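You operate a simulated robot arm through the tools that you are given. There is no shell and no other tool. Be economical: measure what you need, move in short steps, check, and stop when the job is done.

The job below is to be done with a simulated robot arm. You get a single attempt, and the scene is never put back.

JOB
Plug the drain, zero the wash gauge, run about 2 l and scrub the slurry mark off.
Fine: white bung; tap shut; grey brush, back where it lay.

It is judged by the outcome, as a careful person would: the job done as asked, and still so three seconds after it is handed in. It fails if anything else is knocked over, pushed out of place, dropped, spilled or broken.

ROBOT AND FRAMES
A 6-joint arm with a two-finger parallel gripper, fixed in place. Base frame: the origin is at the foot of the arm, x ahead of it, y to its left, z up; the work surface is at about z = 800. Lengths are in mm, angles in rad, forces in N, time in s.
With the tool pointing down near the work surface it reaches from about 240 to 640 mm from the base axis. Its first joint turns from -1.152 to 1.152 rad. Payload 2.7 kg.
The TCP is the grasp point between the finger pads, 23 mm short of the fingertips. In the tool frame z runs along the fingers and y along their closing line. Largest opening 94 mm; finger width 38, thickness 10; the body of the gripper, 54 by 96 mm, starts 39 mm behind the TCP.
Orientation is that of the tool frame in the base frame, as [roll, pitch, yaw] about the fixed x, y, z axes, in that order (R = Rz(yaw) Ry(pitch) Rx(roll)). With the fingers straight down and closing along the base's y, the tool's x points along the base's -x, its y along +y and its z along -z.

CONTROLS
- The arm moves only by the tool drive_tool. Its arguments are lists of equal length, an entry for each row: "linear": the shift along the base's x, y, z in units of 20 mm (1.0 is 20 mm), a list of three; "delta_rot": the turn, a rotation vector about the base's x, y, z in units of 4 degrees (1.0 is 4 degrees), a list of three; "fingers": the finger opening in mm, from 0 to 94. In form: {"linear": [[tx, ty, tz], ...], "delta_rot": [[ax, ay, az], ...], "fingers": [fingers, ...]}. A call has 1 to 12 rows; each row shifts and turns the commanded pose from where the row before left it. A call with a number of a shift or a turn outside -1 to 1 is refused whole. A row lasts 0.2 s, in which the tool goes at most 50 mm and 0.15 rad; a call with a longer step from one row to the next is refused whole, and so is a gripper value outside its range. A pose out of reach is approached as far as the arm can. The call stops where the force on the tool passes 40 N (or 10 N more than at its start, if that is more) or the arm is blocked; 0.2 s more then pass. Each finger travels about 45 mm/s and halts on what it meets, pressing with about 31 N; the grip force reading is that of the motor and also rises with nothing between the fingers. The clock runs only during rows and for 0.2 s after the last one: add rows that do not move to give the fingers time. The reply holds the time, the measured pose of the TCP, the force on the tool along the base axes, the opening and the grip force, in the units named above and with some noise.
- Cameras (640 x 400 px; columns grow to the right, rows downward): "scene" is fixed at [75.9, -448.4, 1379.5]; the picture's right is [0.69, -0.73, 0.00], its down [-0.57, -0.54, -0.62] and it looks along [0.45, 0.43, -0.78] (base axes); focal length 214 px, centre (320, 200). "wrist" rides on the gripper at [-39, 0, -44] in the tool frame; the picture's right is [0.00, -1.00, 0.00], its down [0.97, 0.00, -0.24] and it looks along [0.24, 0.00, 0.97] (tool axes); focal length 218 px, centre (320, 200).
- capture(camera): a new picture of that camera. No time passes.
- probe_pixels(camera, pixels): for up to 12 pixels [column, row] of the newest picture of that camera ("zoom" is the newest enlarged one), the place [x, y, z] in the base frame of the surface seen there, good to about 2 mm. No time passes.
- zoom(camera, box): a new picture of the part [left, top, right, bottom] of that camera's present view, enlarged. No time passes.
- job_done(): hands the job in; it is judged then, once.

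Keep the steps short. Do not move on a guess: measure, check each grasp and each placing, and mend mistakes. In all there are 80 turns and 34 pictures (those below and enlarged ones count). Leave the gripper open and the arm clear of the work at the hand-in unless told otherwise, and finish with a single line.

The tools are called as a command line: name --argument value ..., lists and objects as JSON in quotes. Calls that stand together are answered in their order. drive_tool: Moves the arm, as the interface text tells. Its arguments: {"type":"object","properties":{"linear":{"type":"array","items":{"type":"array","items":{"type":"number"}}},"delta_rot":{"type":"array","items":{"type":"array","items":{"type":"number"}}},"fingers":{"type":"array","items":{"type":"number"}}},"required":["linear","delta_rot","fingers"]} The other tools are called the same way: capture (camera) takes a picture; probe_pixels (camera, pixels) gives the place of the surface under pixels of a picture; zoom (camera, box) takes an enlarged picture of a part of a camera's view; job_done () hands the job in.

At the start:

```text
time_s: 0.0
eef_pos: [412.3, 106.0, 1147.7]
orientation: [3.142, -0.001, 3.141]
ft_force: [0.1, -0.1, -0.8]
opening: 94.1
finger_force: 0.0
```

scene: 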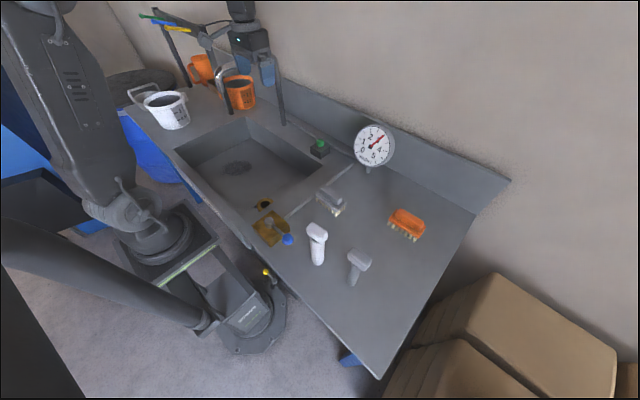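
wrist: 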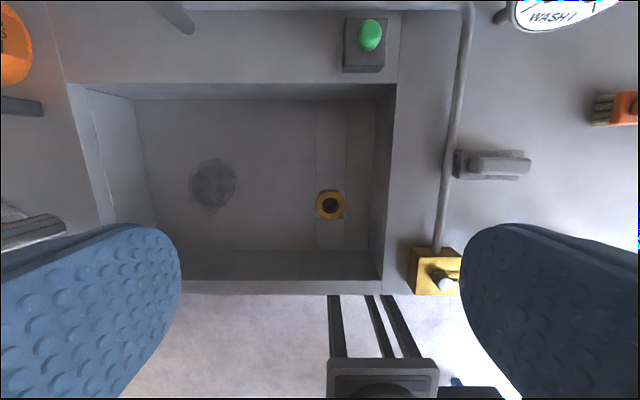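

I see a sink with a drain, a dark mark, a green button, a gauge, a yellow valve with a blue handle, white and grey bungs, and grey and orange brushes. I'll enlarge the key parts first.

zoom --camera "scene" --box '[230, 100, 450, 290]'

zoom --camera "scene" --box '[120, 0, 340, 210]'

```text
2.11 times, centred on (340, 195) of scene
```

zoom: 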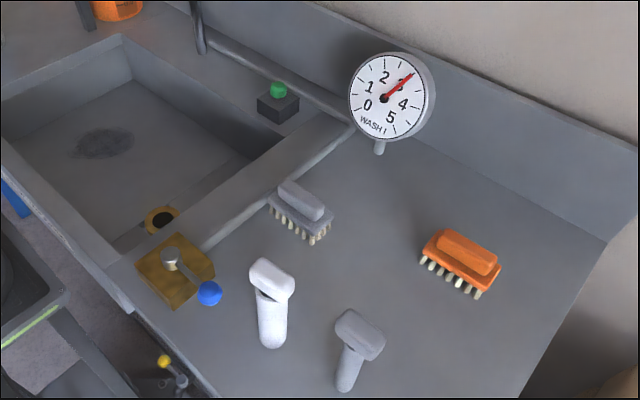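

```text
1.90 times, centred on (230, 105) of scene
```

zoom: 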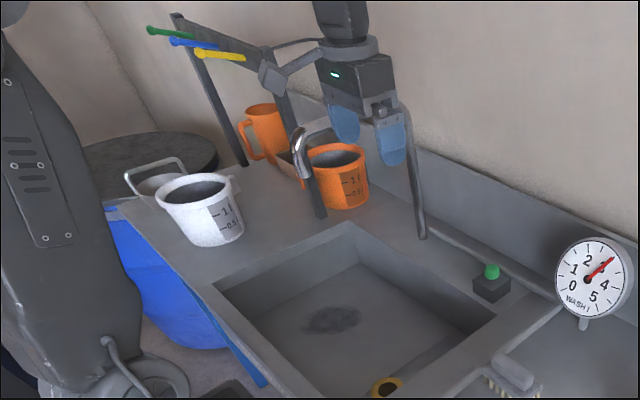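

Next I'll measure positions of the drain, mark, button, gauge, tap, bungs and brushes from the full scene view, after taking a fresh one.

capture --camera "scene"

probe_pixels --camera "scene" --pixels '[[264, 205], [237, 168], [320, 143], [320, 151], [372, 146], [288, 239], [265, 200], [317, 230], [319, 260], [330, 195], [333, 208], [405, 217]]'

probe_pixels --camera "wrist" --pixels '[[330, 205], [318, 205], [342, 205], [330, 192], [330, 219], [212, 185], [190, 185], [236, 185], [370, 35], [355, 60], [490, 165], [490, 178]]'

```text
29 pictures are left
```

scene: 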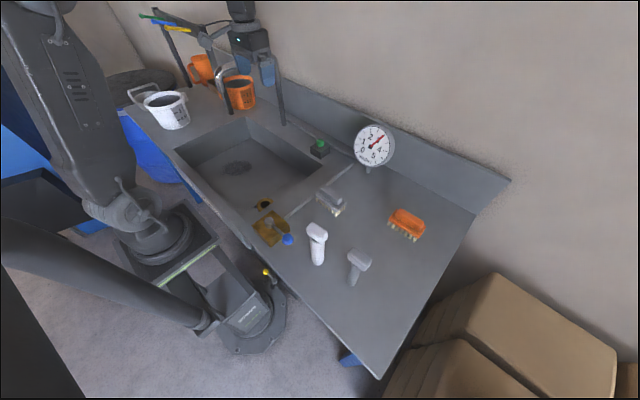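

```text
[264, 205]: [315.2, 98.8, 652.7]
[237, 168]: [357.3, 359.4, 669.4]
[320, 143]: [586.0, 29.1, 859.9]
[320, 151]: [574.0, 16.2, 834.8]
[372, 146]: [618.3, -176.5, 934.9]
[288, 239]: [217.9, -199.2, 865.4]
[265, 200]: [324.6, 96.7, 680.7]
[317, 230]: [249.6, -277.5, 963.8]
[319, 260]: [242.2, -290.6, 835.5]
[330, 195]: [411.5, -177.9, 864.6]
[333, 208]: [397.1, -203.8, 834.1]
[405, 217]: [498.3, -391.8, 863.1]
```

```text
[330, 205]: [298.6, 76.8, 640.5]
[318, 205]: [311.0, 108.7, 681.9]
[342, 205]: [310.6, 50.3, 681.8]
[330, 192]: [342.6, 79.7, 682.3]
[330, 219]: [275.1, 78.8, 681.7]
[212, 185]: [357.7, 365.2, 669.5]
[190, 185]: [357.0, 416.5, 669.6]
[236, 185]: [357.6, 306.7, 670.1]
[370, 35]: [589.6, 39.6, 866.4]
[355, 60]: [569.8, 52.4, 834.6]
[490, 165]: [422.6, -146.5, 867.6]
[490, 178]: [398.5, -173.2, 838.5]
```

The drain is at about (310,79), with its rim at z≈682. The mark is at about (357,362,669) and the button at (588,35,866). I'll move high over to the bungs to view them from above.

drive_tool --linear '[[-0.3, -1, 0], [-0.3, -1, 0], [-0.3, -1, 0], [-0.3, -1, 0], [-0.3, -1, 0], [-0.3, -1, 0], [-0.3, -1, 0], [-0.3, -1, 0], [-0.3, -1, 0], [-0.3, -1, 0], [-0.3, -1, 0], [-0.3, -1, 0]]' --delta_rot '[[0, 0, 0], [0, 0, 0], [0, 0, 0], [0, 0, 0], [0, 0, 0], [0, 0, 0], [0, 0, 0], [0, 0, 0], [0, 0, 0], [0, 0, 0], [0, 0, 0], [0, 0, 0]]' --fingers '[94, 94, 94, 94, 94, 94, 94, 94, 94, 94, 94, 94]'

capture --camera "wrist"

```text
time_s: 2.6
eef_pos: [338.1, -134.0, 1149.4]
orientation: [3.141, -0.001, 3.141]
ft_force: [-0.1, -0.1, 0.2]
opening: 93.7
finger_force: 0.1
```

```text
28 pictures are left
```

wrist: 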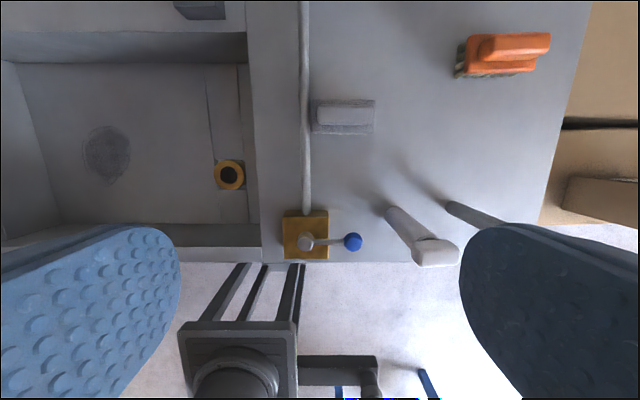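

From here the tap lever lies square to its pipe, which probably means shut. I'll measure the bung, tap and brush geometry.

probe_pixels --camera "wrist" --pixels '[[418, 252], [455, 252], [436, 240], [436, 263], [395, 212], [405, 222], [380, 205], [306, 242], [353, 242], [330, 240], [290, 220], [325, 255]]'

probe_pixels --camera "wrist" --pixels '[[320, 116], [374, 116], [345, 108], [345, 122], [345, 130], [313, 130], [375, 130], [320, 109], [400, 130], [229, 162], [229, 188], [216, 175]]'

zoom --camera "wrist" --box '[280, 80, 480, 280]'

```text
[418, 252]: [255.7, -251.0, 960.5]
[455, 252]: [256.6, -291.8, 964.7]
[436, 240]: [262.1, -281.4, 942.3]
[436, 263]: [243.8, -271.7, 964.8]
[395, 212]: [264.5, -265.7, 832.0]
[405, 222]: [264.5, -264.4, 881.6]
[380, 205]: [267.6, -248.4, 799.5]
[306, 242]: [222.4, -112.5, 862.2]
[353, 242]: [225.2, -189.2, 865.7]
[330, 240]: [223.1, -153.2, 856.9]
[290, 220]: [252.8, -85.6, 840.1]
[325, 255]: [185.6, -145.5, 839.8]
```

```text
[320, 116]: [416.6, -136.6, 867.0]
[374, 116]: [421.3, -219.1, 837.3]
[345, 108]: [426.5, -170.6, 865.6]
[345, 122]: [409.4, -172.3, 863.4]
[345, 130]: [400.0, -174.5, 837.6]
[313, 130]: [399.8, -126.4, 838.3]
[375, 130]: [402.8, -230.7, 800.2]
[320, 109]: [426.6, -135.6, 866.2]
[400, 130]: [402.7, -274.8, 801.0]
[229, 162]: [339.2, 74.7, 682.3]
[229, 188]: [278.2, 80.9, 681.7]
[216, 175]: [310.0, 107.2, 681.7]
```

```text
2.00 times, centred on (380, 180) of wrist
```

zoom: 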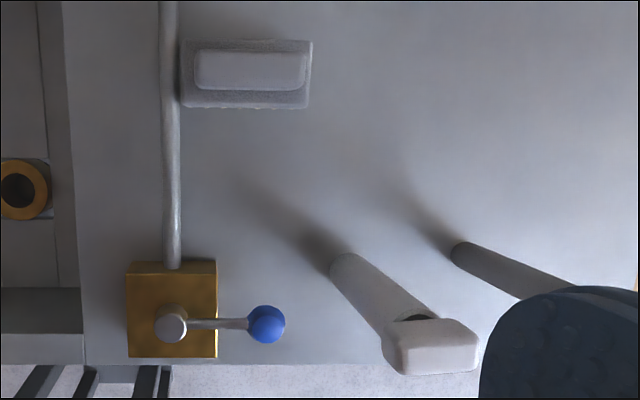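

I'll probe the white and grey bung heads in an enlarged scene view, so I grip accurately and clear the neighbour.

zoom --camera "scene" --box '[280, 200, 400, 300]'

```text
4.00 times, centred on (340, 250) of scene
```

zoom: 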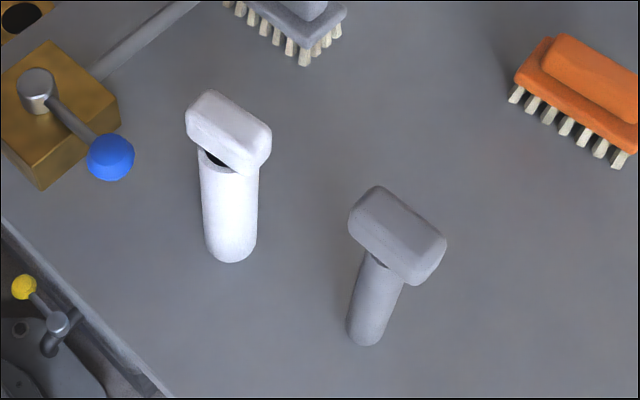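

probe_pixels --camera "zoom" --pixels '[[210, 96], [266, 135], [192, 110], [250, 155], [230, 120], [230, 185], [230, 250], [207, 250], [254, 240], [372, 195], [438, 245], [400, 215]]'

probe_pixels --camera "zoom" --pixels '[[205, 190], [255, 190], [215, 158], [365, 330], [230, 175], [204, 215], [256, 215], [190, 130], [268, 150], [240, 165], [385, 290], [405, 290]]'

```text
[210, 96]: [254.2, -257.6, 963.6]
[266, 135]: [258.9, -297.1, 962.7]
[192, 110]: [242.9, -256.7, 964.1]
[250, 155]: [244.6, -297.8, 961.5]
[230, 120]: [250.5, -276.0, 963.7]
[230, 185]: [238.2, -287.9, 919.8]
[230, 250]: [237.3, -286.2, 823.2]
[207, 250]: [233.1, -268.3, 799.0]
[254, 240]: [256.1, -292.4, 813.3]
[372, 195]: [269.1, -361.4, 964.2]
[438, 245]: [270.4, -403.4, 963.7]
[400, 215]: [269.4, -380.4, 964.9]
```

```text
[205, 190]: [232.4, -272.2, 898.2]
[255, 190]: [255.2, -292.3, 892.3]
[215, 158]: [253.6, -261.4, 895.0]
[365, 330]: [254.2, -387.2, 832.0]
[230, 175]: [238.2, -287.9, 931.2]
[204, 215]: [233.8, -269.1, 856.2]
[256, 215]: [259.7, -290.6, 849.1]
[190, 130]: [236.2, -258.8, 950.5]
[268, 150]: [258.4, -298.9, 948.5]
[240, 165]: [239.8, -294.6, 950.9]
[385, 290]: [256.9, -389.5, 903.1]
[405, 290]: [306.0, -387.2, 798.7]
```

The white bung's handle is centred at about (250,-276), spanning 50 mm in y, 26 in x, z 940–965. The grey one starts at y≈-355, so it's clear. I'll go above the white bung and start down.

drive_tool --linear '[[-0.55, -0.8875, 0], [-0.55, -0.8875, 0], [-0.55, -0.8875, 0], [-0.55, -0.8875, 0], [-0.55, -0.8875, 0], [-0.55, -0.8875, 0], [-0.55, -0.8875, 0], [-0.55, -0.8875, 0], [0, 0, -1], [0, 0, -1], [0, 0, -1], [0, 0, -1]]' --delta_rot '[[0, 0, 0], [0, 0, 0], [0, 0, 0], [0, 0, 0], [0, 0, 0], [0, 0, 0], [0, 0, 0], [0, 0, 0], [0, 0, 0], [0, 0, 0], [0, 0, 0], [0, 0, 0]]' --fingers '[94, 94, 94, 94, 94, 94, 94, 94, 94, 94, 94, 94]'

capture --camera "wrist"

```text
time_s: 5.2
eef_pos: [252.5, -275.3, 1068.6]
orientation: [3.141, -0.001, 3.141]
ft_force: [-0.6, 0.6, -0.4]
opening: 94.1
finger_force: 0.0
```

```text
25 pictures are left
```

wrist: 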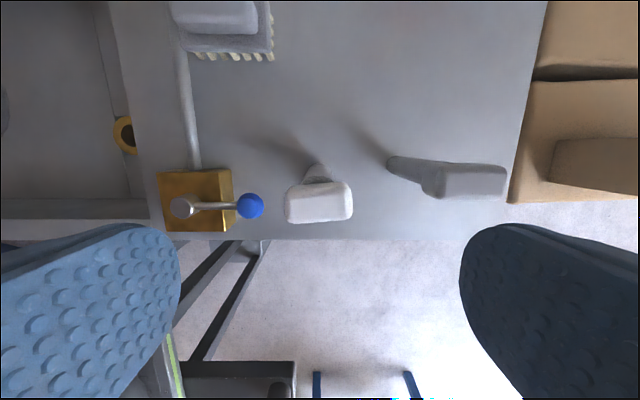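

The bung handle is centred at column 319. I'll go down to z≈955 and close.

drive_tool --linear '[[-0.1, 0, -0.95], [0, 0, -0.95], [0, 0, -0.95], [0, 0, -0.95], [0, 0, -0.95], [0, 0, -0.95], [0, 0, 0], [0, 0, 0], [0, 0, 0], [0, 0, 0], [0, 0, 0]]' --delta_rot '[[0, 0, 0], [0, 0, 0], [0, 0, 0], [0, 0, 0], [0, 0, 0], [0, 0, 0], [0, 0, 0], [0, 0, 0], [0, 0, 0], [0, 0, 0], [0, 0, 0]]' --fingers '[94, 94, 94, 94, 94, 94, 94, 44, 44, 44, 44]'

```text
time_s: 7.6
eef_pos: [250.0, -275.9, 951.8]
orientation: [3.141, -0.001, -3.141]
ft_force: [-0.5, -0.2, -0.5]
opening: 49.6
finger_force: 31.1
```

Gripped at 49.6 mm. I'll lift the bung straight up and look.

drive_tool --linear '[[0, 0, 0.5], [0, 0, 1], [0, 0, 1], [0, 0, 1], [0, 0, 1], [0, 0, 1], [0, 0, 1]]' --delta_rot '[[0, 0, 0], [0, 0, 0], [0, 0, 0], [0, 0, 0], [0, 0, 0], [0, 0, 0], [0, 0, 0]]' --fingers '[44, 44, 44, 44, 44, 44, 44]'

zoom --camera "scene" --box '[200, 120, 400, 290]'

```text
time_s: 9.2
eef_pos: [250.7, -277.2, 1082.7]
orientation: [-3.141, -0.003, -3.142]
ft_force: [0.1, -0.8, -0.8]
opening: 49.5
finger_force: 31.0
```

```text
2.35 times, centred on (300, 205) of scene
```

zoom: 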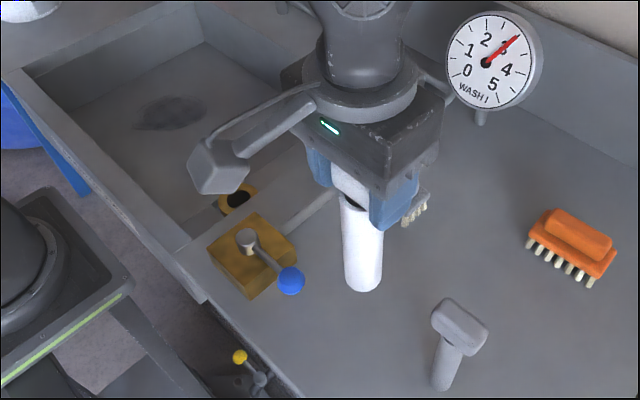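

The bung hangs straight, axis at the TCP, radius about 17.5. I'll carry it high to the drain at (309,79).

drive_tool --linear '[[0.16, 0.99, 0], [0.16, 0.99, 0], [0.16, 0.99, 0], [0.16, 0.99, 0], [0.16, 0.99, 0], [0.16, 0.99, 0], [0.16, 0.99, 0], [0.16, 0.99, 0], [0.16, 0.99, 0], [0.16, 0.99, 0], [0.16, 0.99, 0], [0.16, 0.99, 0]]' --delta_rot '[[0, 0, 0], [0, 0, 0], [0, 0, 0], [0, 0, 0], [0, 0, 0], [0, 0, 0], [0, 0, 0], [0, 0, 0], [0, 0, 0], [0, 0, 0], [0, 0, 0], [0, 0, 0]]' --fingers '[44, 44, 44, 44, 44, 44, 44, 44, 44, 44, 44, 44]'

drive_tool --linear '[[0.16, 0.99, 0], [0.16, 0.99, 0], [0.16, 0.99, 0], [0.16, 0.99, 0], [0.16, 0.99, 0], [0.16, 0.99, 0], [0, 0, -1], [0, 0, -1], [0, 0, -1], [0, 0, 0]]' --delta_rot '[[0, 0, 0], [0, 0, 0], [0, 0, 0], [0, 0, 0], [0, 0, 0], [0, 0, 0], [0, 0, 0], [0, 0, 0], [0, 0, 0], [0, 0, 0]]' --fingers '[44, 44, 44, 44, 44, 44, 44, 44, 44, 44]'

capture --camera "wrist"

```text
time_s: 11.8
eef_pos: [289.1, -40.3, 1084.2]
orientation: [3.141, -0.002, 3.141]
ft_force: [-0.1, 0.1, -0.1]
opening: 49.5
finger_force: 31.2
```

```text
time_s: 14.0
eef_pos: [305.9, 79.7, 1022.5]
orientation: [3.141, -0.001, 3.142]
ft_force: [0.0, -0.9, -0.6]
opening: 49.9
finger_force: 30.9
```

```text
23 pictures are left
```

wrist: 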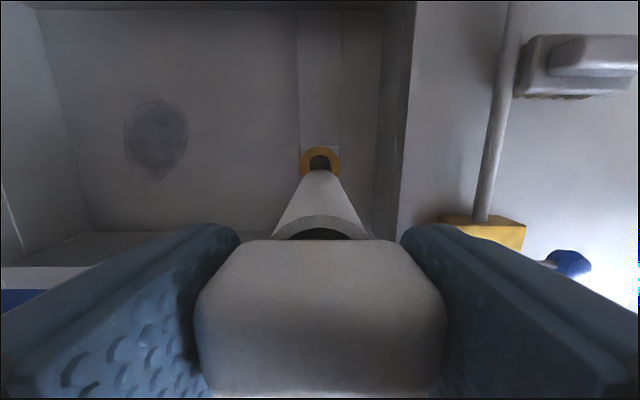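

Aligned in y. I'll enlarge to measure the hole's edges.

zoom --camera "wrist" --box '[280, 130, 360, 190]'

```text
6.67 times, centred on (320, 160) of wrist
```

zoom: 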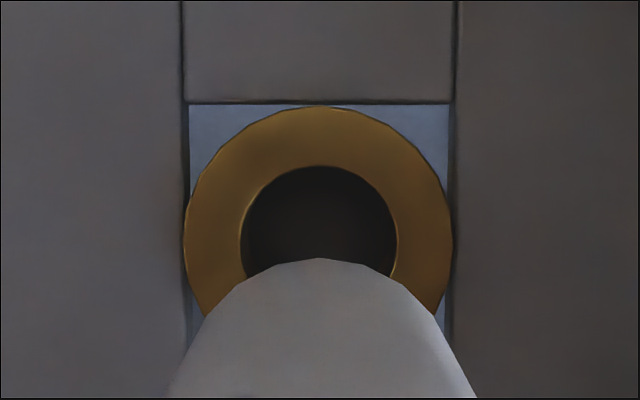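

probe_pixels --camera "zoom" --pixels '[[236, 235], [403, 235], [320, 158], [320, 110], [188, 235], [449, 235], [205, 175], [433, 175], [225, 300], [415, 300], [310, 270], [330, 270]]'

```text
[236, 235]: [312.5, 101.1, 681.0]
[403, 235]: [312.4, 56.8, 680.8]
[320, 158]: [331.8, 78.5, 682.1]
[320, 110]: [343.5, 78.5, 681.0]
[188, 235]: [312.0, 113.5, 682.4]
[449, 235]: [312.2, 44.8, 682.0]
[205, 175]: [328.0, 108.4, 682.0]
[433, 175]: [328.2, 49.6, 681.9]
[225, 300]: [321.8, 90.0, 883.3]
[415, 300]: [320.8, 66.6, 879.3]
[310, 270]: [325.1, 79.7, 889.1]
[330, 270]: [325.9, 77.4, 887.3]
```

The hole is about 43 mm wide, centred near (309.5,79). The bung is about 35 mm wide. Before lowering I need the sink's wall positions, for finger clearance.

probe_pixels --camera "wrist" --pixels '[[372, 150], [375, 200], [395, 200], [405, 200], [412, 130], [425, 200], [270, 232], [200, 240], [150, 270], [120, 275], [75, 200], [240, 200]]'

```text
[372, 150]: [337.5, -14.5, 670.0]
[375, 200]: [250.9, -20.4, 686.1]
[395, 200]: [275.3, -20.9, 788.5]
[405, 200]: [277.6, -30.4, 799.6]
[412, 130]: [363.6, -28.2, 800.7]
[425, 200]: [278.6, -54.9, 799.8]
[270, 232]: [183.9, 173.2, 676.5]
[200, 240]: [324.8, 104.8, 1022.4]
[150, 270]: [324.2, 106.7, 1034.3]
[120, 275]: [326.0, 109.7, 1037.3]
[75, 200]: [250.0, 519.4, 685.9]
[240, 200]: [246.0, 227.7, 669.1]
```

There's plenty of room: the walls are at x≈250 and y≈-20. I'll centre and lower until the bung's foot is just above the rim.

drive_tool --linear '[[0.16, 0, 0], [0, 0, -1], [0, 0, -1], [0, 0, -1], [0, 0, -1], [0, 0, -1], [0, 0, -1], [0, 0, -1], [0, 0, -1], [0, 0, -0.6], [0, 0, 0]]' --delta_rot '[[0, 0, 0], [0, 0, 0], [0, 0, 0], [0, 0, 0], [0, 0, 0], [0, 0, 0], [0, 0, 0], [0, 0, 0], [0, 0, 0], [0, 0, 0], [0, 0, 0]]' --fingers '[44, 44, 44, 44, 44, 44, 44, 44, 44, 44, 44]'

zoom --camera "scene" --box '[200, 150, 320, 250]'

```text
time_s: 16.4
eef_pos: [309.2, 77.4, 851.4]
orientation: [-3.141, 0.0, 3.141]
ft_force: [-0.2, 0.4, -0.6]
opening: 49.7
finger_force: 30.8
```

```text
4.00 times, centred on (260, 200) of scene
```

zoom: 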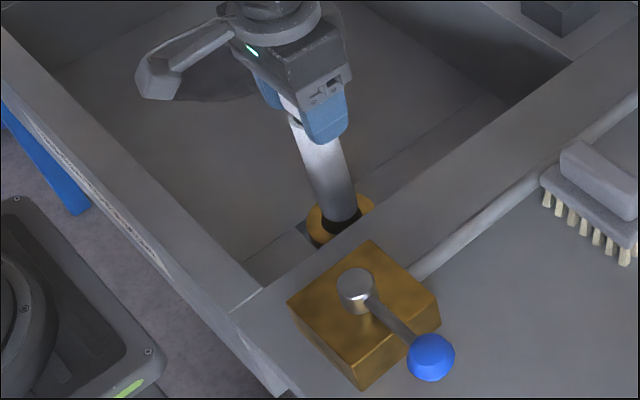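

It's well over the hole. I'll lower slowly, watching the force.

drive_tool --linear '[[0, 0.07, -0.4], [0, 0, -0.4], [0, 0, -0.4], [0, 0, -0.4], [0, 0, -0.4], [0, 0, -0.3]]' --delta_rot '[[0, 0, 0], [0, 0, 0], [0, 0, 0], [0, 0, 0], [0, 0, 0], [0, 0, 0]]' --fingers '[44, 44, 44, 44, 44, 44]'

```text
time_s: 17.8
eef_pos: [311.5, 79.3, 807.4]
orientation: [3.141, 0.002, -3.142]
ft_force: [-6.0, -3.2, 35.4]
opening: 49.7
finger_force: 30.6
```

35 N upward at z 807 with the foot about 27 mm into the hole: it's either seated or binding. I'll look.

zoom --camera "scene" --box '[200, 150, 320, 250]'

drive_tool --linear '[[0, 0, 0], [0, 0, 0]]' --delta_rot '[[0, 0, 0], [0, 0, 0]]' --fingers '[44, 44]'

```text
4.00 times, centred on (260, 200) of scene
```

zoom: 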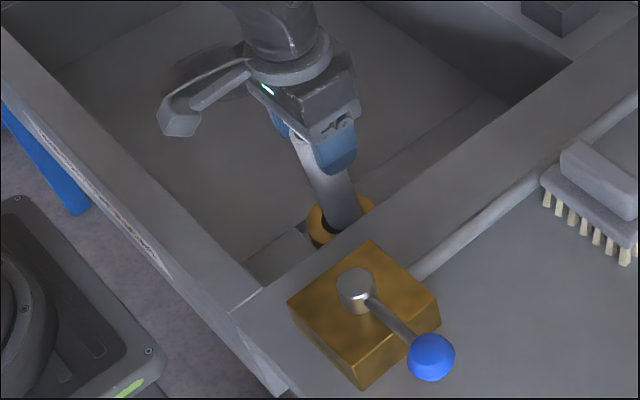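

```text
time_s: 18.4
eef_pos: [311.6, 79.7, 806.2]
orientation: [3.141, 0.001, 3.14]
ft_force: [-7.5, -2.2, 42.6]
opening: 49.5
finger_force: 31.6
```

There's a gap on the left side of the hole and a sideways push of -7 N in x. I'll ease up a little, shift 2 mm toward -x, and lower again.

drive_tool --linear '[[0, 0, 0.4], [-0.15, 0, 0], [0, 0, 0], [0, 0, -0.3], [0, 0, -0.15], [0, 0, 0]]' --delta_rot '[[0, 0, 0], [0, 0, 0], [0, 0, 0], [0, 0, 0], [0, 0, 0], [0, 0, 0]]' --fingers '[44, 44, 44, 44, 44, 44]'

```text
time_s: 19.8
eef_pos: [307.0, 80.6, 804.8]
orientation: [-3.141, 0.0, -3.142]
ft_force: [0.8, 0.0, -1.6]
opening: 49.3
finger_force: 31.0
```

No force now, so it was binding. I'll continue down gently.

drive_tool --linear '[[0, 0, -0.2], [0, 0, -0.2], [0, 0, -0.2], [0, 0, -0.2], [0, 0, -0.2], [0, 0, -0.2]]' --delta_rot '[[0, 0, 0], [0, 0, 0], [0, 0, 0], [0, 0, 0], [0, 0, 0], [0, 0, 0]]' --fingers '[44, 44, 44, 44, 44, 44]'

```text
time_s: 21.2
eef_pos: [308.2, 81.2, 780.9]
orientation: [-3.142, -0.001, -3.141]
ft_force: [0.4, -0.7, -0.4]
opening: 49.3
finger_force: 31.4
```

Still free. I'll go on down.

drive_tool --linear '[[0, 0, -0.2], [0, 0, -0.2], [0, 0, -0.2], [0, 0, -0.2], [0, 0, -0.2], [0, 0, -0.2]]' --delta_rot '[[0, 0, 0], [0, 0, 0], [0, 0, 0], [0, 0, 0], [0, 0, 0], [0, 0, 0]]' --fingers '[44, 44, 44, 44, 44, 44]'

zoom --camera "scene" --box '[200, 150, 320, 250]'

```text
time_s: 22.2
eef_pos: [310.4, 80.3, 766.8]
orientation: [3.139, 0.006, 3.14]
ft_force: [0.2, -1.4, 10.1]
opening: 49.7
finger_force: 30.7
stopped in row 5: the force on the tool passed its limit (the readings are from after the stop); the commanded pose is now the measured one
```

```text
4.00 times, centred on (260, 200) of scene
```

zoom: 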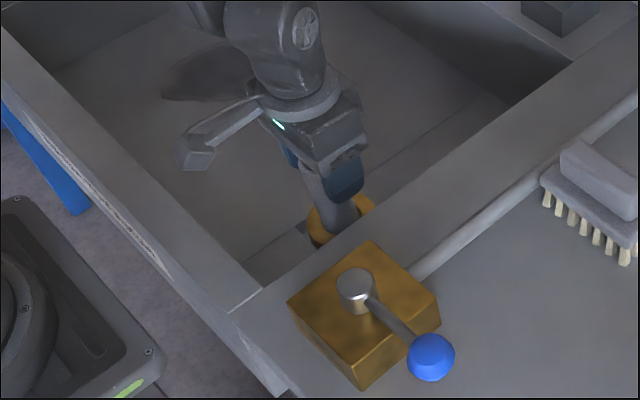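

It stopped with 40 N at a solid stop, foot about 67 mm into the drain: seated. I'll open and rise straight up, then check it.

drive_tool --linear '[[0, 0, 0], [0, 0, 0], [0, 0, 0], [0, 0, 0], [0, 0, 1], [0, 0, 1], [0, 0, 1], [0, 0, 1], [0, 0, 1], [0, 0, 1], [0, 0, 1], [0, 0, 1]]' --delta_rot '[[0, 0, 0], [0, 0, 0], [0, 0, 0], [0, 0, 0], [0, 0, 0], [0, 0, 0], [0, 0, 0], [0, 0, 0], [0, 0, 0], [0, 0, 0], [0, 0, 0], [0, 0, 0]]' --fingers '[94, 94, 94, 94, 94, 94, 94, 94, 94, 94, 94, 94]'

capture --camera "wrist"

```text
time_s: 24.9
eef_pos: [309.4, 81.7, 926.8]
orientation: [3.139, 0.004, 3.14]
ft_force: [-0.3, 0.4, 0.7]
opening: 93.9
finger_force: 0.0
```

```text
18 pictures are left
```

wrist: 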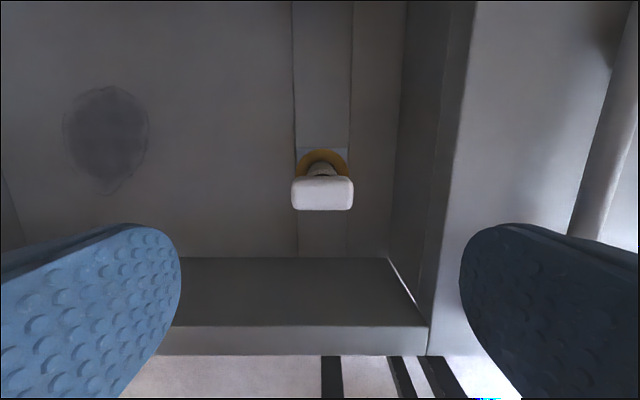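

The bung stands upright in the drain. Next is the green button at (588,35). First I'll check the pipes near it in the scene picture, along with the backsplash.

probe_pixels --camera "scene" --pixels '[[283, 120], [278, 85], [274, 62], [222, 72], [231, 78], [232, 100], [184, 75], [205, 40], [345, 115], [330, 110], [320, 143], [372, 135]]'

capture --camera "scene"

```text
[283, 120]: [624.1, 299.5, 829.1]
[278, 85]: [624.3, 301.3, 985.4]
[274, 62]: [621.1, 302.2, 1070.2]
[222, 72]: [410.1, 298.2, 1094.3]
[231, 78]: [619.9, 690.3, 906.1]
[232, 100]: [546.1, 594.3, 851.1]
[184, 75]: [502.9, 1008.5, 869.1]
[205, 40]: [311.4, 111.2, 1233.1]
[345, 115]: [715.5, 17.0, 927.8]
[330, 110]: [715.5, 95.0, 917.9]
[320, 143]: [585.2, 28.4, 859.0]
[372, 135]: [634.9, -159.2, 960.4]
```

```text
17 pictures are left
```

scene: 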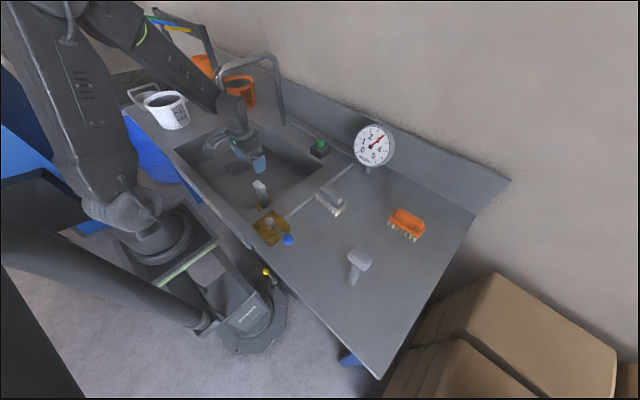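

The spout arches from (624,300) forward to about (410,298), so I must avoid it later. I'll measure it better in this picture, along with its tip and the bung.

probe_pixels --camera "scene" --pixels '[[218, 78], [219, 70], [222, 66], [230, 61], [245, 57], [262, 53], [220, 88], [260, 190], [263, 205], [312, 150], [319, 140], [326, 150]]'

```text
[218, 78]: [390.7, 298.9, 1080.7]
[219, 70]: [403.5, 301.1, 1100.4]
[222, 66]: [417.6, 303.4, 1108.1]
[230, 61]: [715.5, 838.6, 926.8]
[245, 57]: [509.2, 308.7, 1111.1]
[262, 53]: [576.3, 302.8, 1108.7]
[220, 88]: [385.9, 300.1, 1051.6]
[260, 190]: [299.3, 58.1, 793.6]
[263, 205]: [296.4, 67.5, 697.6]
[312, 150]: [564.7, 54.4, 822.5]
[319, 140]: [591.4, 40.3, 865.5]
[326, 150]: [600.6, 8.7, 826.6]
```

The spout nozzle comes down at about (388,300), z≥1040. Now I'll close the fingers and go toward the button, stopping short to look.

drive_tool --linear '[[1, -0.18, 0], [1, -0.18, 0], [1, -0.18, 0], [1, -0.18, 0], [1, -0.18, 0], [1, -0.18, 0], [1, -0.18, 0], [1, -0.18, 0], [1, -0.18, 0], [1, -0.18, 0], [1, -0.18, 0], [0.5, -0.18, 0]]' --delta_rot '[[0, 0, 0], [0, 0, 0], [0, 0, 0], [0, 0, 0], [0, 0, 0], [0, 0, 0], [0, 0, 0], [0, 0, 0], [0, 0, 0], [0, 0, 0], [0, 0, 0], [0, 0, 0]]' --fingers '[94, 94, 94, 60, 30, 0, 0, 0, 0, 0, 0, 0]'

capture --camera "wrist"

```text
time_s: 27.4
eef_pos: [539.8, 38.4, 924.8]
orientation: [3.14, 0.005, 3.14]
ft_force: [0.3, 0.1, 0.4]
opening: 0.0
finger_force: 31.3
```

```text
16 pictures are left
```

wrist: 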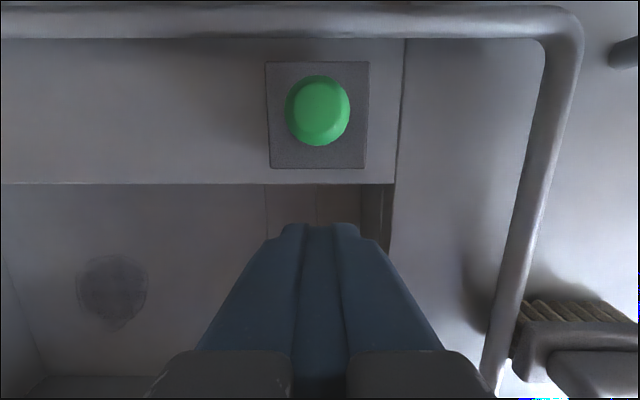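

probe_pixels --camera "wrist" --pixels '[[290, 108], [348, 108], [319, 80], [319, 100], [319, 120], [268, 64], [368, 64], [268, 165], [368, 165], [300, 18], [140, 285], [110, 255]]'

```text
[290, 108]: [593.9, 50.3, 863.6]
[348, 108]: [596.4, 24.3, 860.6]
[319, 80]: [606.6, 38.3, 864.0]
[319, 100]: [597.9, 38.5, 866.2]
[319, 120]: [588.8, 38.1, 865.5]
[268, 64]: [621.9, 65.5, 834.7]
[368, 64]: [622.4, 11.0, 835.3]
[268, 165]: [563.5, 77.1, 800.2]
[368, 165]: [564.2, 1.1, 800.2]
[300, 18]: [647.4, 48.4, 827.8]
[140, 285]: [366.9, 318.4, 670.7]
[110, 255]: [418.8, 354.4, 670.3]
```

The button centre is at (594,38), top z 866. I'll move over it and come down to just above.

drive_tool --linear '[[0.9, 0, 0], [0.9, 0, 0], [0.9, 0, 0], [0, 0, -0.75], [0, 0, -0.75], [0, 0, 0]]' --delta_rot '[[0, 0, 0], [0, 0, 0], [0, 0, 0], [0, 0, 0], [0, 0, 0], [0, 0, 0]]' --fingers '[0, 0, 0, 0, 0, 0]'

drive_tool --linear '[[0, 0, -0.2], [0, 0, -0.2], [0, 0, -0.1], [0, 0, -0.1], [0, 0, 0]]' --delta_rot '[[0, 0, 0], [0, 0, 0], [0, 0, 0], [0, 0, 0], [0, 0, 0]]' --fingers '[0, 0, 0, 0, 0]'

zoom --camera "scene" --box '[290, 90, 410, 190]'

```text
time_s: 28.9
eef_pos: [594.6, 38.8, 895.6]
orientation: [3.138, 0.005, -3.141]
ft_force: [0.8, 0.1, -0.2]
opening: 0.1
finger_force: 30.7
```

```text
time_s: 30.1
eef_pos: [595.5, 38.8, 884.5]
orientation: [3.141, 0.006, -3.141]
ft_force: [1.3, -0.4, 1.6]
opening: 0.0
finger_force: 30.9
```

```text
4.00 times, centred on (350, 140) of scene
```

zoom: 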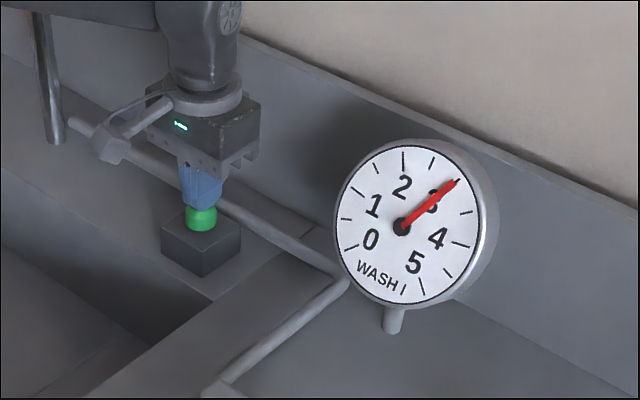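

Touching with 1.6 N and the gauge still reads 3. I'll press further in small steps.

drive_tool --linear '[[0, 0, -0.1], [0, 0, -0.1], [0, 0, -0.1], [0, 0, -0.1], [0, 0, 0]]' --delta_rot '[[0, 0, 0], [0, 0, 0], [0, 0, 0], [0, 0, 0], [0, 0, 0]]' --fingers '[0, 0, 0, 0, 0]'

zoom --camera "scene" --box '[290, 90, 410, 190]'

```text
time_s: 31.2
eef_pos: [594.6, 38.2, 879.2]
orientation: [3.139, 0.008, -3.139]
ft_force: [-10.6, 2.5, 29.4]
opening: 0.0
finger_force: 31.3
```

```text
4.00 times, centred on (350, 140) of scene
```

zoom: 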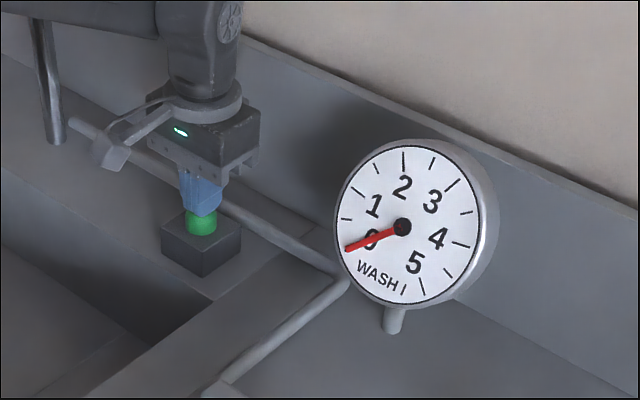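

Zeroed. I'll lift off and travel to above the tap knob at (225,-190), turning the gripper -90° so its fingers straddle the lever.

drive_tool --linear '[[0, 0, 1], [0, 0, 1], [0, 0, 1], [0, 0, 1], [-0.971, -0.6, 0], [-0.971, -0.6, 0], [-0.971, -0.6, 0], [-0.971, -0.6, 0], [-0.971, -0.6, 0], [-0.971, -0.6, 0], [-0.971, -0.6, 0], [-0.971, -0.6, 0]]' --delta_rot '[[0, 0, 0], [0, 0, -1], [0, 0, -1], [0, 0, -1], [0, 0, -1], [0, 0, -1], [0, 0, -1], [0, 0, -1], [0, 0, -1], [0, 0, -1], [0, 0, -1], [0, 0, -1]]' --fingers '[0, 0, 0, 0, 0, 20, 40, 56, 56, 56, 56, 56]'

drive_tool --linear '[[-0.971, -0.6, 0], [-0.971, -0.6, 0], [-0.971, -0.6, 0], [-0.971, -0.6, 0], [-0.971, -0.6, 0], [-0.971, -0.6, 0], [-0.971, -0.6, 0], [-0.971, -0.6, 0], [-0.971, -0.6, 0], [-0.971, -0.6, 0], [-0.971, -0.6, 0], [0, 0, 0]]' --delta_rot '[[0, 0, -1], [0, 0, -1], [0, 0, -1], [0, 0, -1], [0, 0, -1], [0, 0, -1], [0, 0, -1], [0, 0, -1], [0, 0, -1], [0, 0, -1], [0, 0, -1], [0, 0, -0.5]]' --fingers '[56, 56, 56, 56, 56, 56, 56, 56, 56, 56, 56, 56]'

capture --camera "wrist"

```text
time_s: 33.9
eef_pos: [437.4, -59.2, 955.9]
orientation: [3.139, 0.007, 2.375]
ft_force: [-0.3, 0.4, -0.4]
opening: 56.0
finger_force: 0.0
```

```text
time_s: 36.5
eef_pos: [226.5, -188.6, 955.8]
orientation: [3.141, 0.005, 1.57]
ft_force: [0.5, 1.0, 0.9]
opening: 56.0
finger_force: 0.1
```

```text
13 pictures are left
```

wrist: 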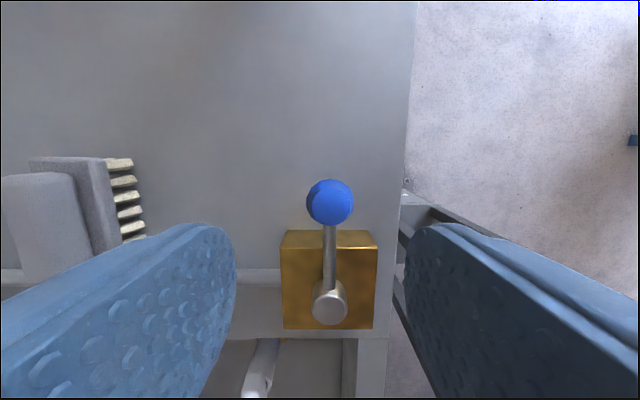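

probe_pixels --camera "wrist" --pixels '[[330, 202], [330, 190], [310, 205], [350, 205], [330, 250], [328, 303], [330, 230], [330, 270]]'

```text
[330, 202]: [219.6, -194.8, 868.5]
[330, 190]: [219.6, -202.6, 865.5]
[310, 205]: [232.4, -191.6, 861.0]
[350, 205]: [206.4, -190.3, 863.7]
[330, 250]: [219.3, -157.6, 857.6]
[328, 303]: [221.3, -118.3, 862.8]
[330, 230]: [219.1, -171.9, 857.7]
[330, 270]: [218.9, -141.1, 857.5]
```

The knob centre is at (219.5,-194) and the hub at (221,-116). I'll lower over the knob, then narrow to 36 mm, a loose straddle.

drive_tool --linear '[[-0.3, -0.08, 0], [0, 0, -0.86], [0, 0, -0.86], [0, 0, -0.86], [0, 0, -0.86], [0, 0, -0.86], [0, 0, 0], [0, 0, 0]]' --delta_rot '[[0, 0, 0], [0, 0, 0], [0, 0, 0], [0, 0, 0], [0, 0, 0], [0, 0, 0], [0, 0, 0], [0, 0, 0]]' --fingers '[56, 56, 56, 56, 56, 56, 36, 36]'

```text
time_s: 38.2
eef_pos: [220.0, -192.8, 868.1]
orientation: [3.14, 0.005, 1.572]
ft_force: [0.8, -0.6, -0.3]
opening: 36.3
finger_force: 0.0
```

The fingers straddle the knob with no contact force. I'll swing the lever toward +x by about 24° and check.

drive_tool --linear '[[0.258, 0.009, 0], [0.257, 0.027, 0], [0.2545, 0.045, 0], [0.25, 0.0625, 0], [0.2455, 0.08, 0], [0.24, 0.097, 0]]' --delta_rot '[[0, 0, 1], [0, 0, 1], [0, 0, 1], [0, 0, 1], [0, 0, 1], [0, 0, 1]]' --fingers '[36, 36, 36, 36, 36, 36]'

zoom --camera "scene" --box '[200, 40, 420, 250]'

```text
time_s: 39.6
eef_pos: [250.4, -186.0, 870.2]
orientation: [3.14, 0.005, 1.992]
ft_force: [-0.1, 0.2, 0.5]
opening: 36.3
finger_force: 0.8
```

```text
1.90 times, centred on (310, 145) of scene
```

zoom: 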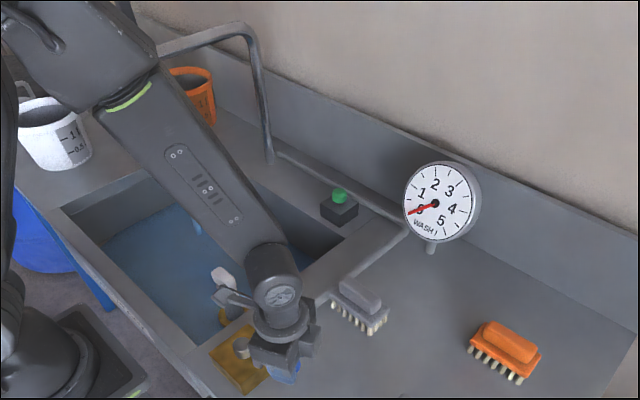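

Water is running slowly and the gauge is just above 0. I'll hold here about 2 s and read it.

drive_tool --linear '[[0, 0, 0], [0, 0, 0], [0, 0, 0], [0, 0, 0], [0, 0, 0], [0, 0, 0], [0, 0, 0], [0, 0, 0]]' --delta_rot '[[0, 0, 0], [0, 0, 0], [0, 0, 0], [0, 0, 0], [0, 0, 0], [0, 0, 0], [0, 0, 0], [0, 0, 0]]' --fingers '[36, 36, 36, 36, 36, 36, 36, 36]'

zoom --camera "scene" --box '[290, 90, 410, 190]'

```text
time_s: 41.5
eef_pos: [249.3, -185.0, 869.9]
orientation: [3.14, 0.005, 1.99]
ft_force: [-0.2, -1.0, -0.3]
opening: 36.0
finger_force: 0.2
```

```text
4.00 times, centred on (350, 140) of scene
```

zoom: 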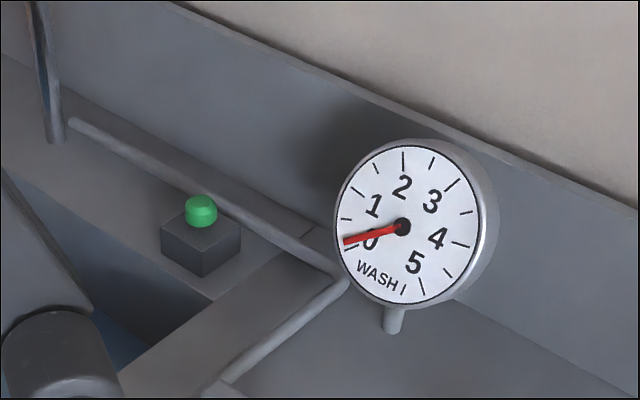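

The gauge reads about 0.13 l after roughly 3 s, so the flow is slow. I'll open the lever another 24° and read.

drive_tool --linear '[[0.232, 0.113, 0], [0.2235, 0.129, 0], [0.2145, 0.1445, 0], [0.2035, 0.159, 0], [0.1915, 0.173, 0], [0.18, 0.1855, 0], [0, 0, 0], [0, 0, 0], [0, 0, 0], [0, 0, 0]]' --delta_rot '[[0, 0, 1], [0, 0, 1], [0, 0, 1], [0, 0, 1], [0, 0, 1], [0, 0, 1], [0, 0, 0], [0, 0, 0], [0, 0, 0], [0, 0, 0]]' --fingers '[36, 36, 36, 36, 36, 36, 36, 36, 36, 36]'

zoom --camera "scene" --box '[290, 90, 410, 190]'

```text
time_s: 43.6
eef_pos: [274.6, -167.2, 870.0]
orientation: [3.139, 0.004, 2.408]
ft_force: [0.4, 0.1, -0.2]
opening: 35.9
finger_force: 0.1
```

```text
4.00 times, centred on (350, 140) of scene
```

zoom: 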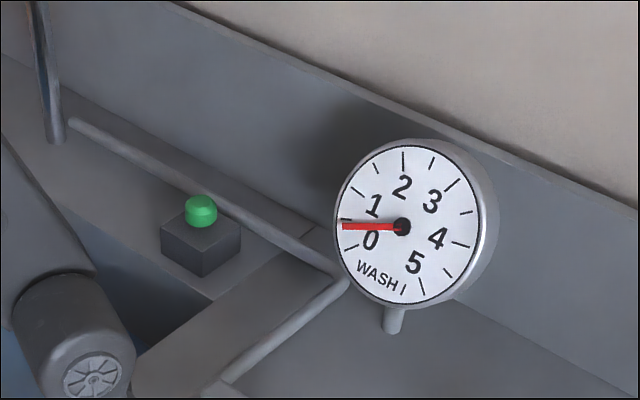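

It reads about 0.42 l, running at roughly 0.15 l/s. I'll hold about 5 s and then read.

drive_tool --linear '[[0, 0, 0], [0, 0, 0], [0, 0, 0], [0, 0, 0], [0, 0, 0], [0, 0, 0], [0, 0, 0], [0, 0, 0], [0, 0, 0], [0, 0, 0], [0, 0, 0], [0, 0, 0]]' --delta_rot '[[0, 0, 0], [0, 0, 0], [0, 0, 0], [0, 0, 0], [0, 0, 0], [0, 0, 0], [0, 0, 0], [0, 0, 0], [0, 0, 0], [0, 0, 0], [0, 0, 0], [0, 0, 0]]' --fingers '[36, 36, 36, 36, 36, 36, 36, 36, 36, 36, 36, 36]'

drive_tool --linear '[[0, 0, 0], [0, 0, 0], [0, 0, 0], [0, 0, 0], [0, 0, 0], [0, 0, 0], [0, 0, 0], [0, 0, 0], [0, 0, 0], [0, 0, 0], [0, 0, 0], [0, 0, 0]]' --delta_rot '[[0, 0, 0], [0, 0, 0], [0, 0, 0], [0, 0, 0], [0, 0, 0], [0, 0, 0], [0, 0, 0], [0, 0, 0], [0, 0, 0], [0, 0, 0], [0, 0, 0], [0, 0, 0]]' --fingers '[36, 36, 36, 36, 36, 36, 36, 36, 36, 36, 36, 36]'

zoom --camera "scene" --box '[290, 90, 410, 190]'

```text
time_s: 46.2
eef_pos: [274.9, -167.3, 869.1]
orientation: [3.14, 0.005, 2.409]
ft_force: [0.2, 0.1, 0.2]
opening: 35.8
finger_force: 0.1
```

```text
time_s: 48.9
eef_pos: [275.5, -166.9, 869.8]
orientation: [3.139, 0.004, 2.409]
ft_force: [-0.3, -0.1, 0.5]
opening: 35.9
finger_force: 0.1
```

```text
4.00 times, centred on (350, 140) of scene
```

zoom: 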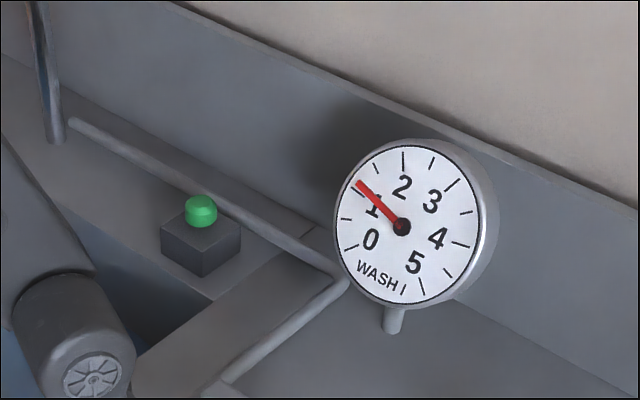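

It reads about 1.1 l, at about 0.14 l/s. I'll hold 5.2 s more and then swing the lever shut, which adds about 0.15 l.

drive_tool --linear '[[0, 0, 0], [0, 0, 0], [0, 0, 0], [0, 0, 0], [0, 0, 0], [0, 0, 0], [0, 0, 0], [0, 0, 0], [0, 0, 0], [0, 0, 0], [0, 0, 0], [0, 0, 0]]' --delta_rot '[[0, 0, 0], [0, 0, 0], [0, 0, 0], [0, 0, 0], [0, 0, 0], [0, 0, 0], [0, 0, 0], [0, 0, 0], [0, 0, 0], [0, 0, 0], [0, 0, 0], [0, 0, 0]]' --fingers '[36, 36, 36, 36, 36, 36, 36, 36, 36, 36, 36, 36]'

drive_tool --linear '[[0, 0, 0], [0, 0, 0], [0, 0, 0], [0, 0, 0], [0, 0, 0], [0, 0, 0], [0, 0, 0], [0, 0, 0], [0, 0, 0], [0, 0, 0], [0, 0, 0], [0, 0, 0]]' --delta_rot '[[0, 0, 0], [0, 0, 0], [0, 0, 0], [0, 0, 0], [0, 0, 0], [0, 0, 0], [0, 0, 0], [0, 0, 0], [0, 0, 0], [0, 0, 0], [0, 0, 0], [0, 0, 0]]' --fingers '[36, 36, 36, 36, 36, 36, 36, 36, 36, 36, 36, 36]'

drive_tool --linear '[[-0.18, -0.1855, 0], [-0.1915, -0.173, 0], [-0.2035, -0.159, 0], [-0.2145, -0.1445, 0], [-0.2235, -0.129, 0], [-0.232, -0.113, 0], [-0.24, -0.097, 0], [-0.2455, -0.08, 0], [-0.25, -0.0625, 0], [-0.2545, -0.045, 0], [-0.257, -0.027, 0], [-0.258, -0.009, 0]]' --delta_rot '[[0, 0, -1], [0, 0, -1], [0, 0, -1], [0, 0, -1], [0, 0, -1], [0, 0, -1], [0, 0, -1], [0, 0, -1], [0, 0, -1], [0, 0, -1], [0, 0, -1], [0, 0, -1]]' --fingers '[36, 36, 36, 36, 36, 36, 36, 36, 36, 36, 36, 36]'

drive_tool --linear '[[-0.15, 0, 0], [-0.15, 0, 0], [-0.1, 0, 0]]' --delta_rot '[[0, 0, 0], [0, 0, 0], [0, 0, 0]]' --fingers '[36, 36, 36]'

zoom --camera "scene" --box '[240, 90, 420, 260]'

```text
time_s: 51.5
eef_pos: [274.1, -168.2, 868.8]
orientation: [3.14, 0.005, 2.408]
ft_force: [-0.1, 0.1, 0.6]
opening: 36.2
finger_force: 0.0
```

```text
time_s: 54.0
eef_pos: [274.7, -166.2, 869.5]
orientation: [3.14, 0.006, 2.407]
ft_force: [0.3, -0.1, -0.1]
opening: 35.8
finger_force: 0.1
```

```text
time_s: 56.6
eef_pos: [220.6, -191.8, 869.5]
orientation: [3.14, 0.005, 1.57]
ft_force: [1.6, 1.0, 0.3]
opening: 36.3
finger_force: 1.0
```

```text
time_s: 57.5
eef_pos: [213.5, -191.7, 870.0]
orientation: [3.134, 0.006, 1.571]
ft_force: [14.2, 4.4, 2.4]
opening: 42.7
finger_force: 7.6
```

```text
2.35 times, centred on (330, 175) of scene
```

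zoom: 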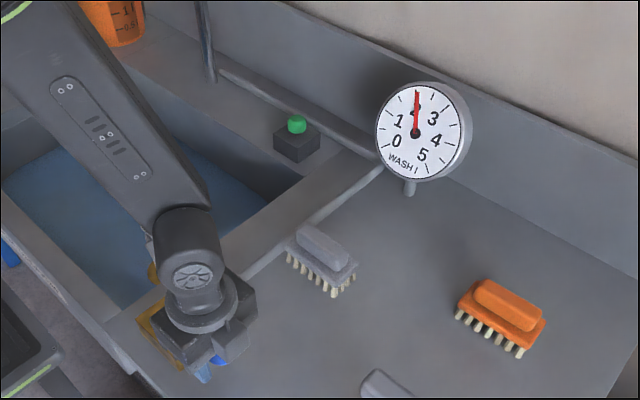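

The gauge reads 2.0 and the lever is firmly against its shut stop. I'll back off slightly, open, lift clear, and move over the grey brush, keeping this wrist turn so the fingers close across its handle.

drive_tool --linear '[[0.35, 0, 0], [0, 0, 0], [0, 0, 1], [0, 0, 1], [0, 0, 1], [0, 0, 1], [0, 0, 0]]' --delta_rot '[[0, 0, 0], [0, 0, 0], [0, 0, 0], [0, 0, 0], [0, 0, 0], [0, 0, 0], [0, 0, 0]]' --fingers '[46, 60, 60, 60, 60, 60, 60]'

drive_tool --linear '[[1, 0.09, 0], [1, 0.09, 0], [1, 0.09, 0], [1, 0.09, 0], [1, 0.09, 0], [1, 0.09, 0], [1, 0.09, 0], [1, 0.09, 0], [1, 0.09, 0], [0.7, 0.09, 0], [0, 0, 0]]' --delta_rot '[[0, 0, 0], [0, 0, 0], [0, 0, 0], [0, 0, 0], [0, 0, 0], [0, 0, 0], [0, 0, 0], [0, 0, 0], [0, 0, 0], [0, 0, 0], [0, 0, 0]]' --fingers '[60, 60, 60, 60, 60, 60, 60, 60, 60, 60, 60]'

capture --camera "wrist"

```text
time_s: 59.0
eef_pos: [216.7, -192.6, 951.8]
orientation: [3.139, 0.005, 1.57]
ft_force: [-0.1, 1.1, -1.1]
opening: 60.1
finger_force: 0.1
```

```text
time_s: 61.5
eef_pos: [414.8, -173.2, 952.2]
orientation: [3.14, 0.004, 1.572]
ft_force: [0.8, 0.0, 0.8]
opening: 60.1
finger_force: 0.1
```

```text
7 pictures are left
```

wrist: 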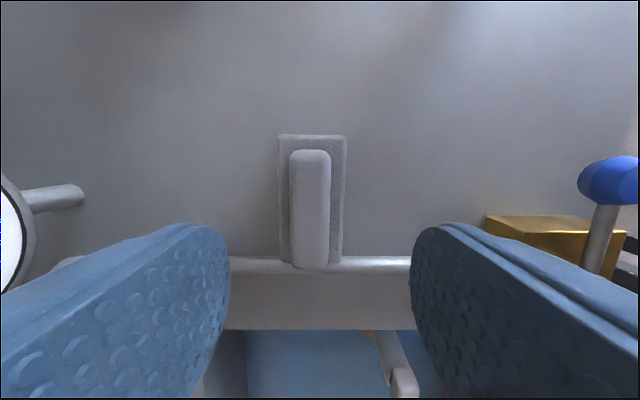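

probe_pixels --camera "wrist" --pixels '[[293, 200], [327, 200], [310, 155], [310, 263], [310, 200], [281, 140], [345, 140], [281, 255], [341, 255], [310, 138], [285, 200], [338, 200]]'

```text
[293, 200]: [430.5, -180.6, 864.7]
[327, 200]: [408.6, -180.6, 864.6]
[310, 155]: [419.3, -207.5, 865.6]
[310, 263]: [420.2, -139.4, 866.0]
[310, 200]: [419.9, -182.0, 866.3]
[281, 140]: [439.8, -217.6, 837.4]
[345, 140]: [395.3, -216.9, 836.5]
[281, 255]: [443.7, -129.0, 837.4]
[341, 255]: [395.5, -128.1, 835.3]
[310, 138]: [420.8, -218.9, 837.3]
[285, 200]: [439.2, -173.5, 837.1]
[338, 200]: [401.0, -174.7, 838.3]
```

The handle centre is at (419.5,-173), 25 mm wide. I'll lower to z≈863 and close.

drive_tool --linear '[[0.23, 0, -0.9], [0, 0, -0.9], [0, 0, -0.9], [0, 0, -0.9], [0, 0, -0.85], [0, 0, 0], [0, 0, 0], [0, 0, 0], [0, 0, 0]]' --delta_rot '[[0, 0, 0], [0, 0, 0], [0, 0, 0], [0, 0, 0], [0, 0, 0], [0, 0, 0], [0, 0, 0], [0, 0, 0], [0, 0, 0]]' --fingers '[60, 60, 60, 60, 60, 60, 20, 20, 20]'

```text
time_s: 63.5
eef_pos: [417.8, -174.4, 862.0]
orientation: [3.139, 0.006, 1.571]
ft_force: [-0.1, -0.1, 0.3]
opening: 25.7
finger_force: 30.8
```

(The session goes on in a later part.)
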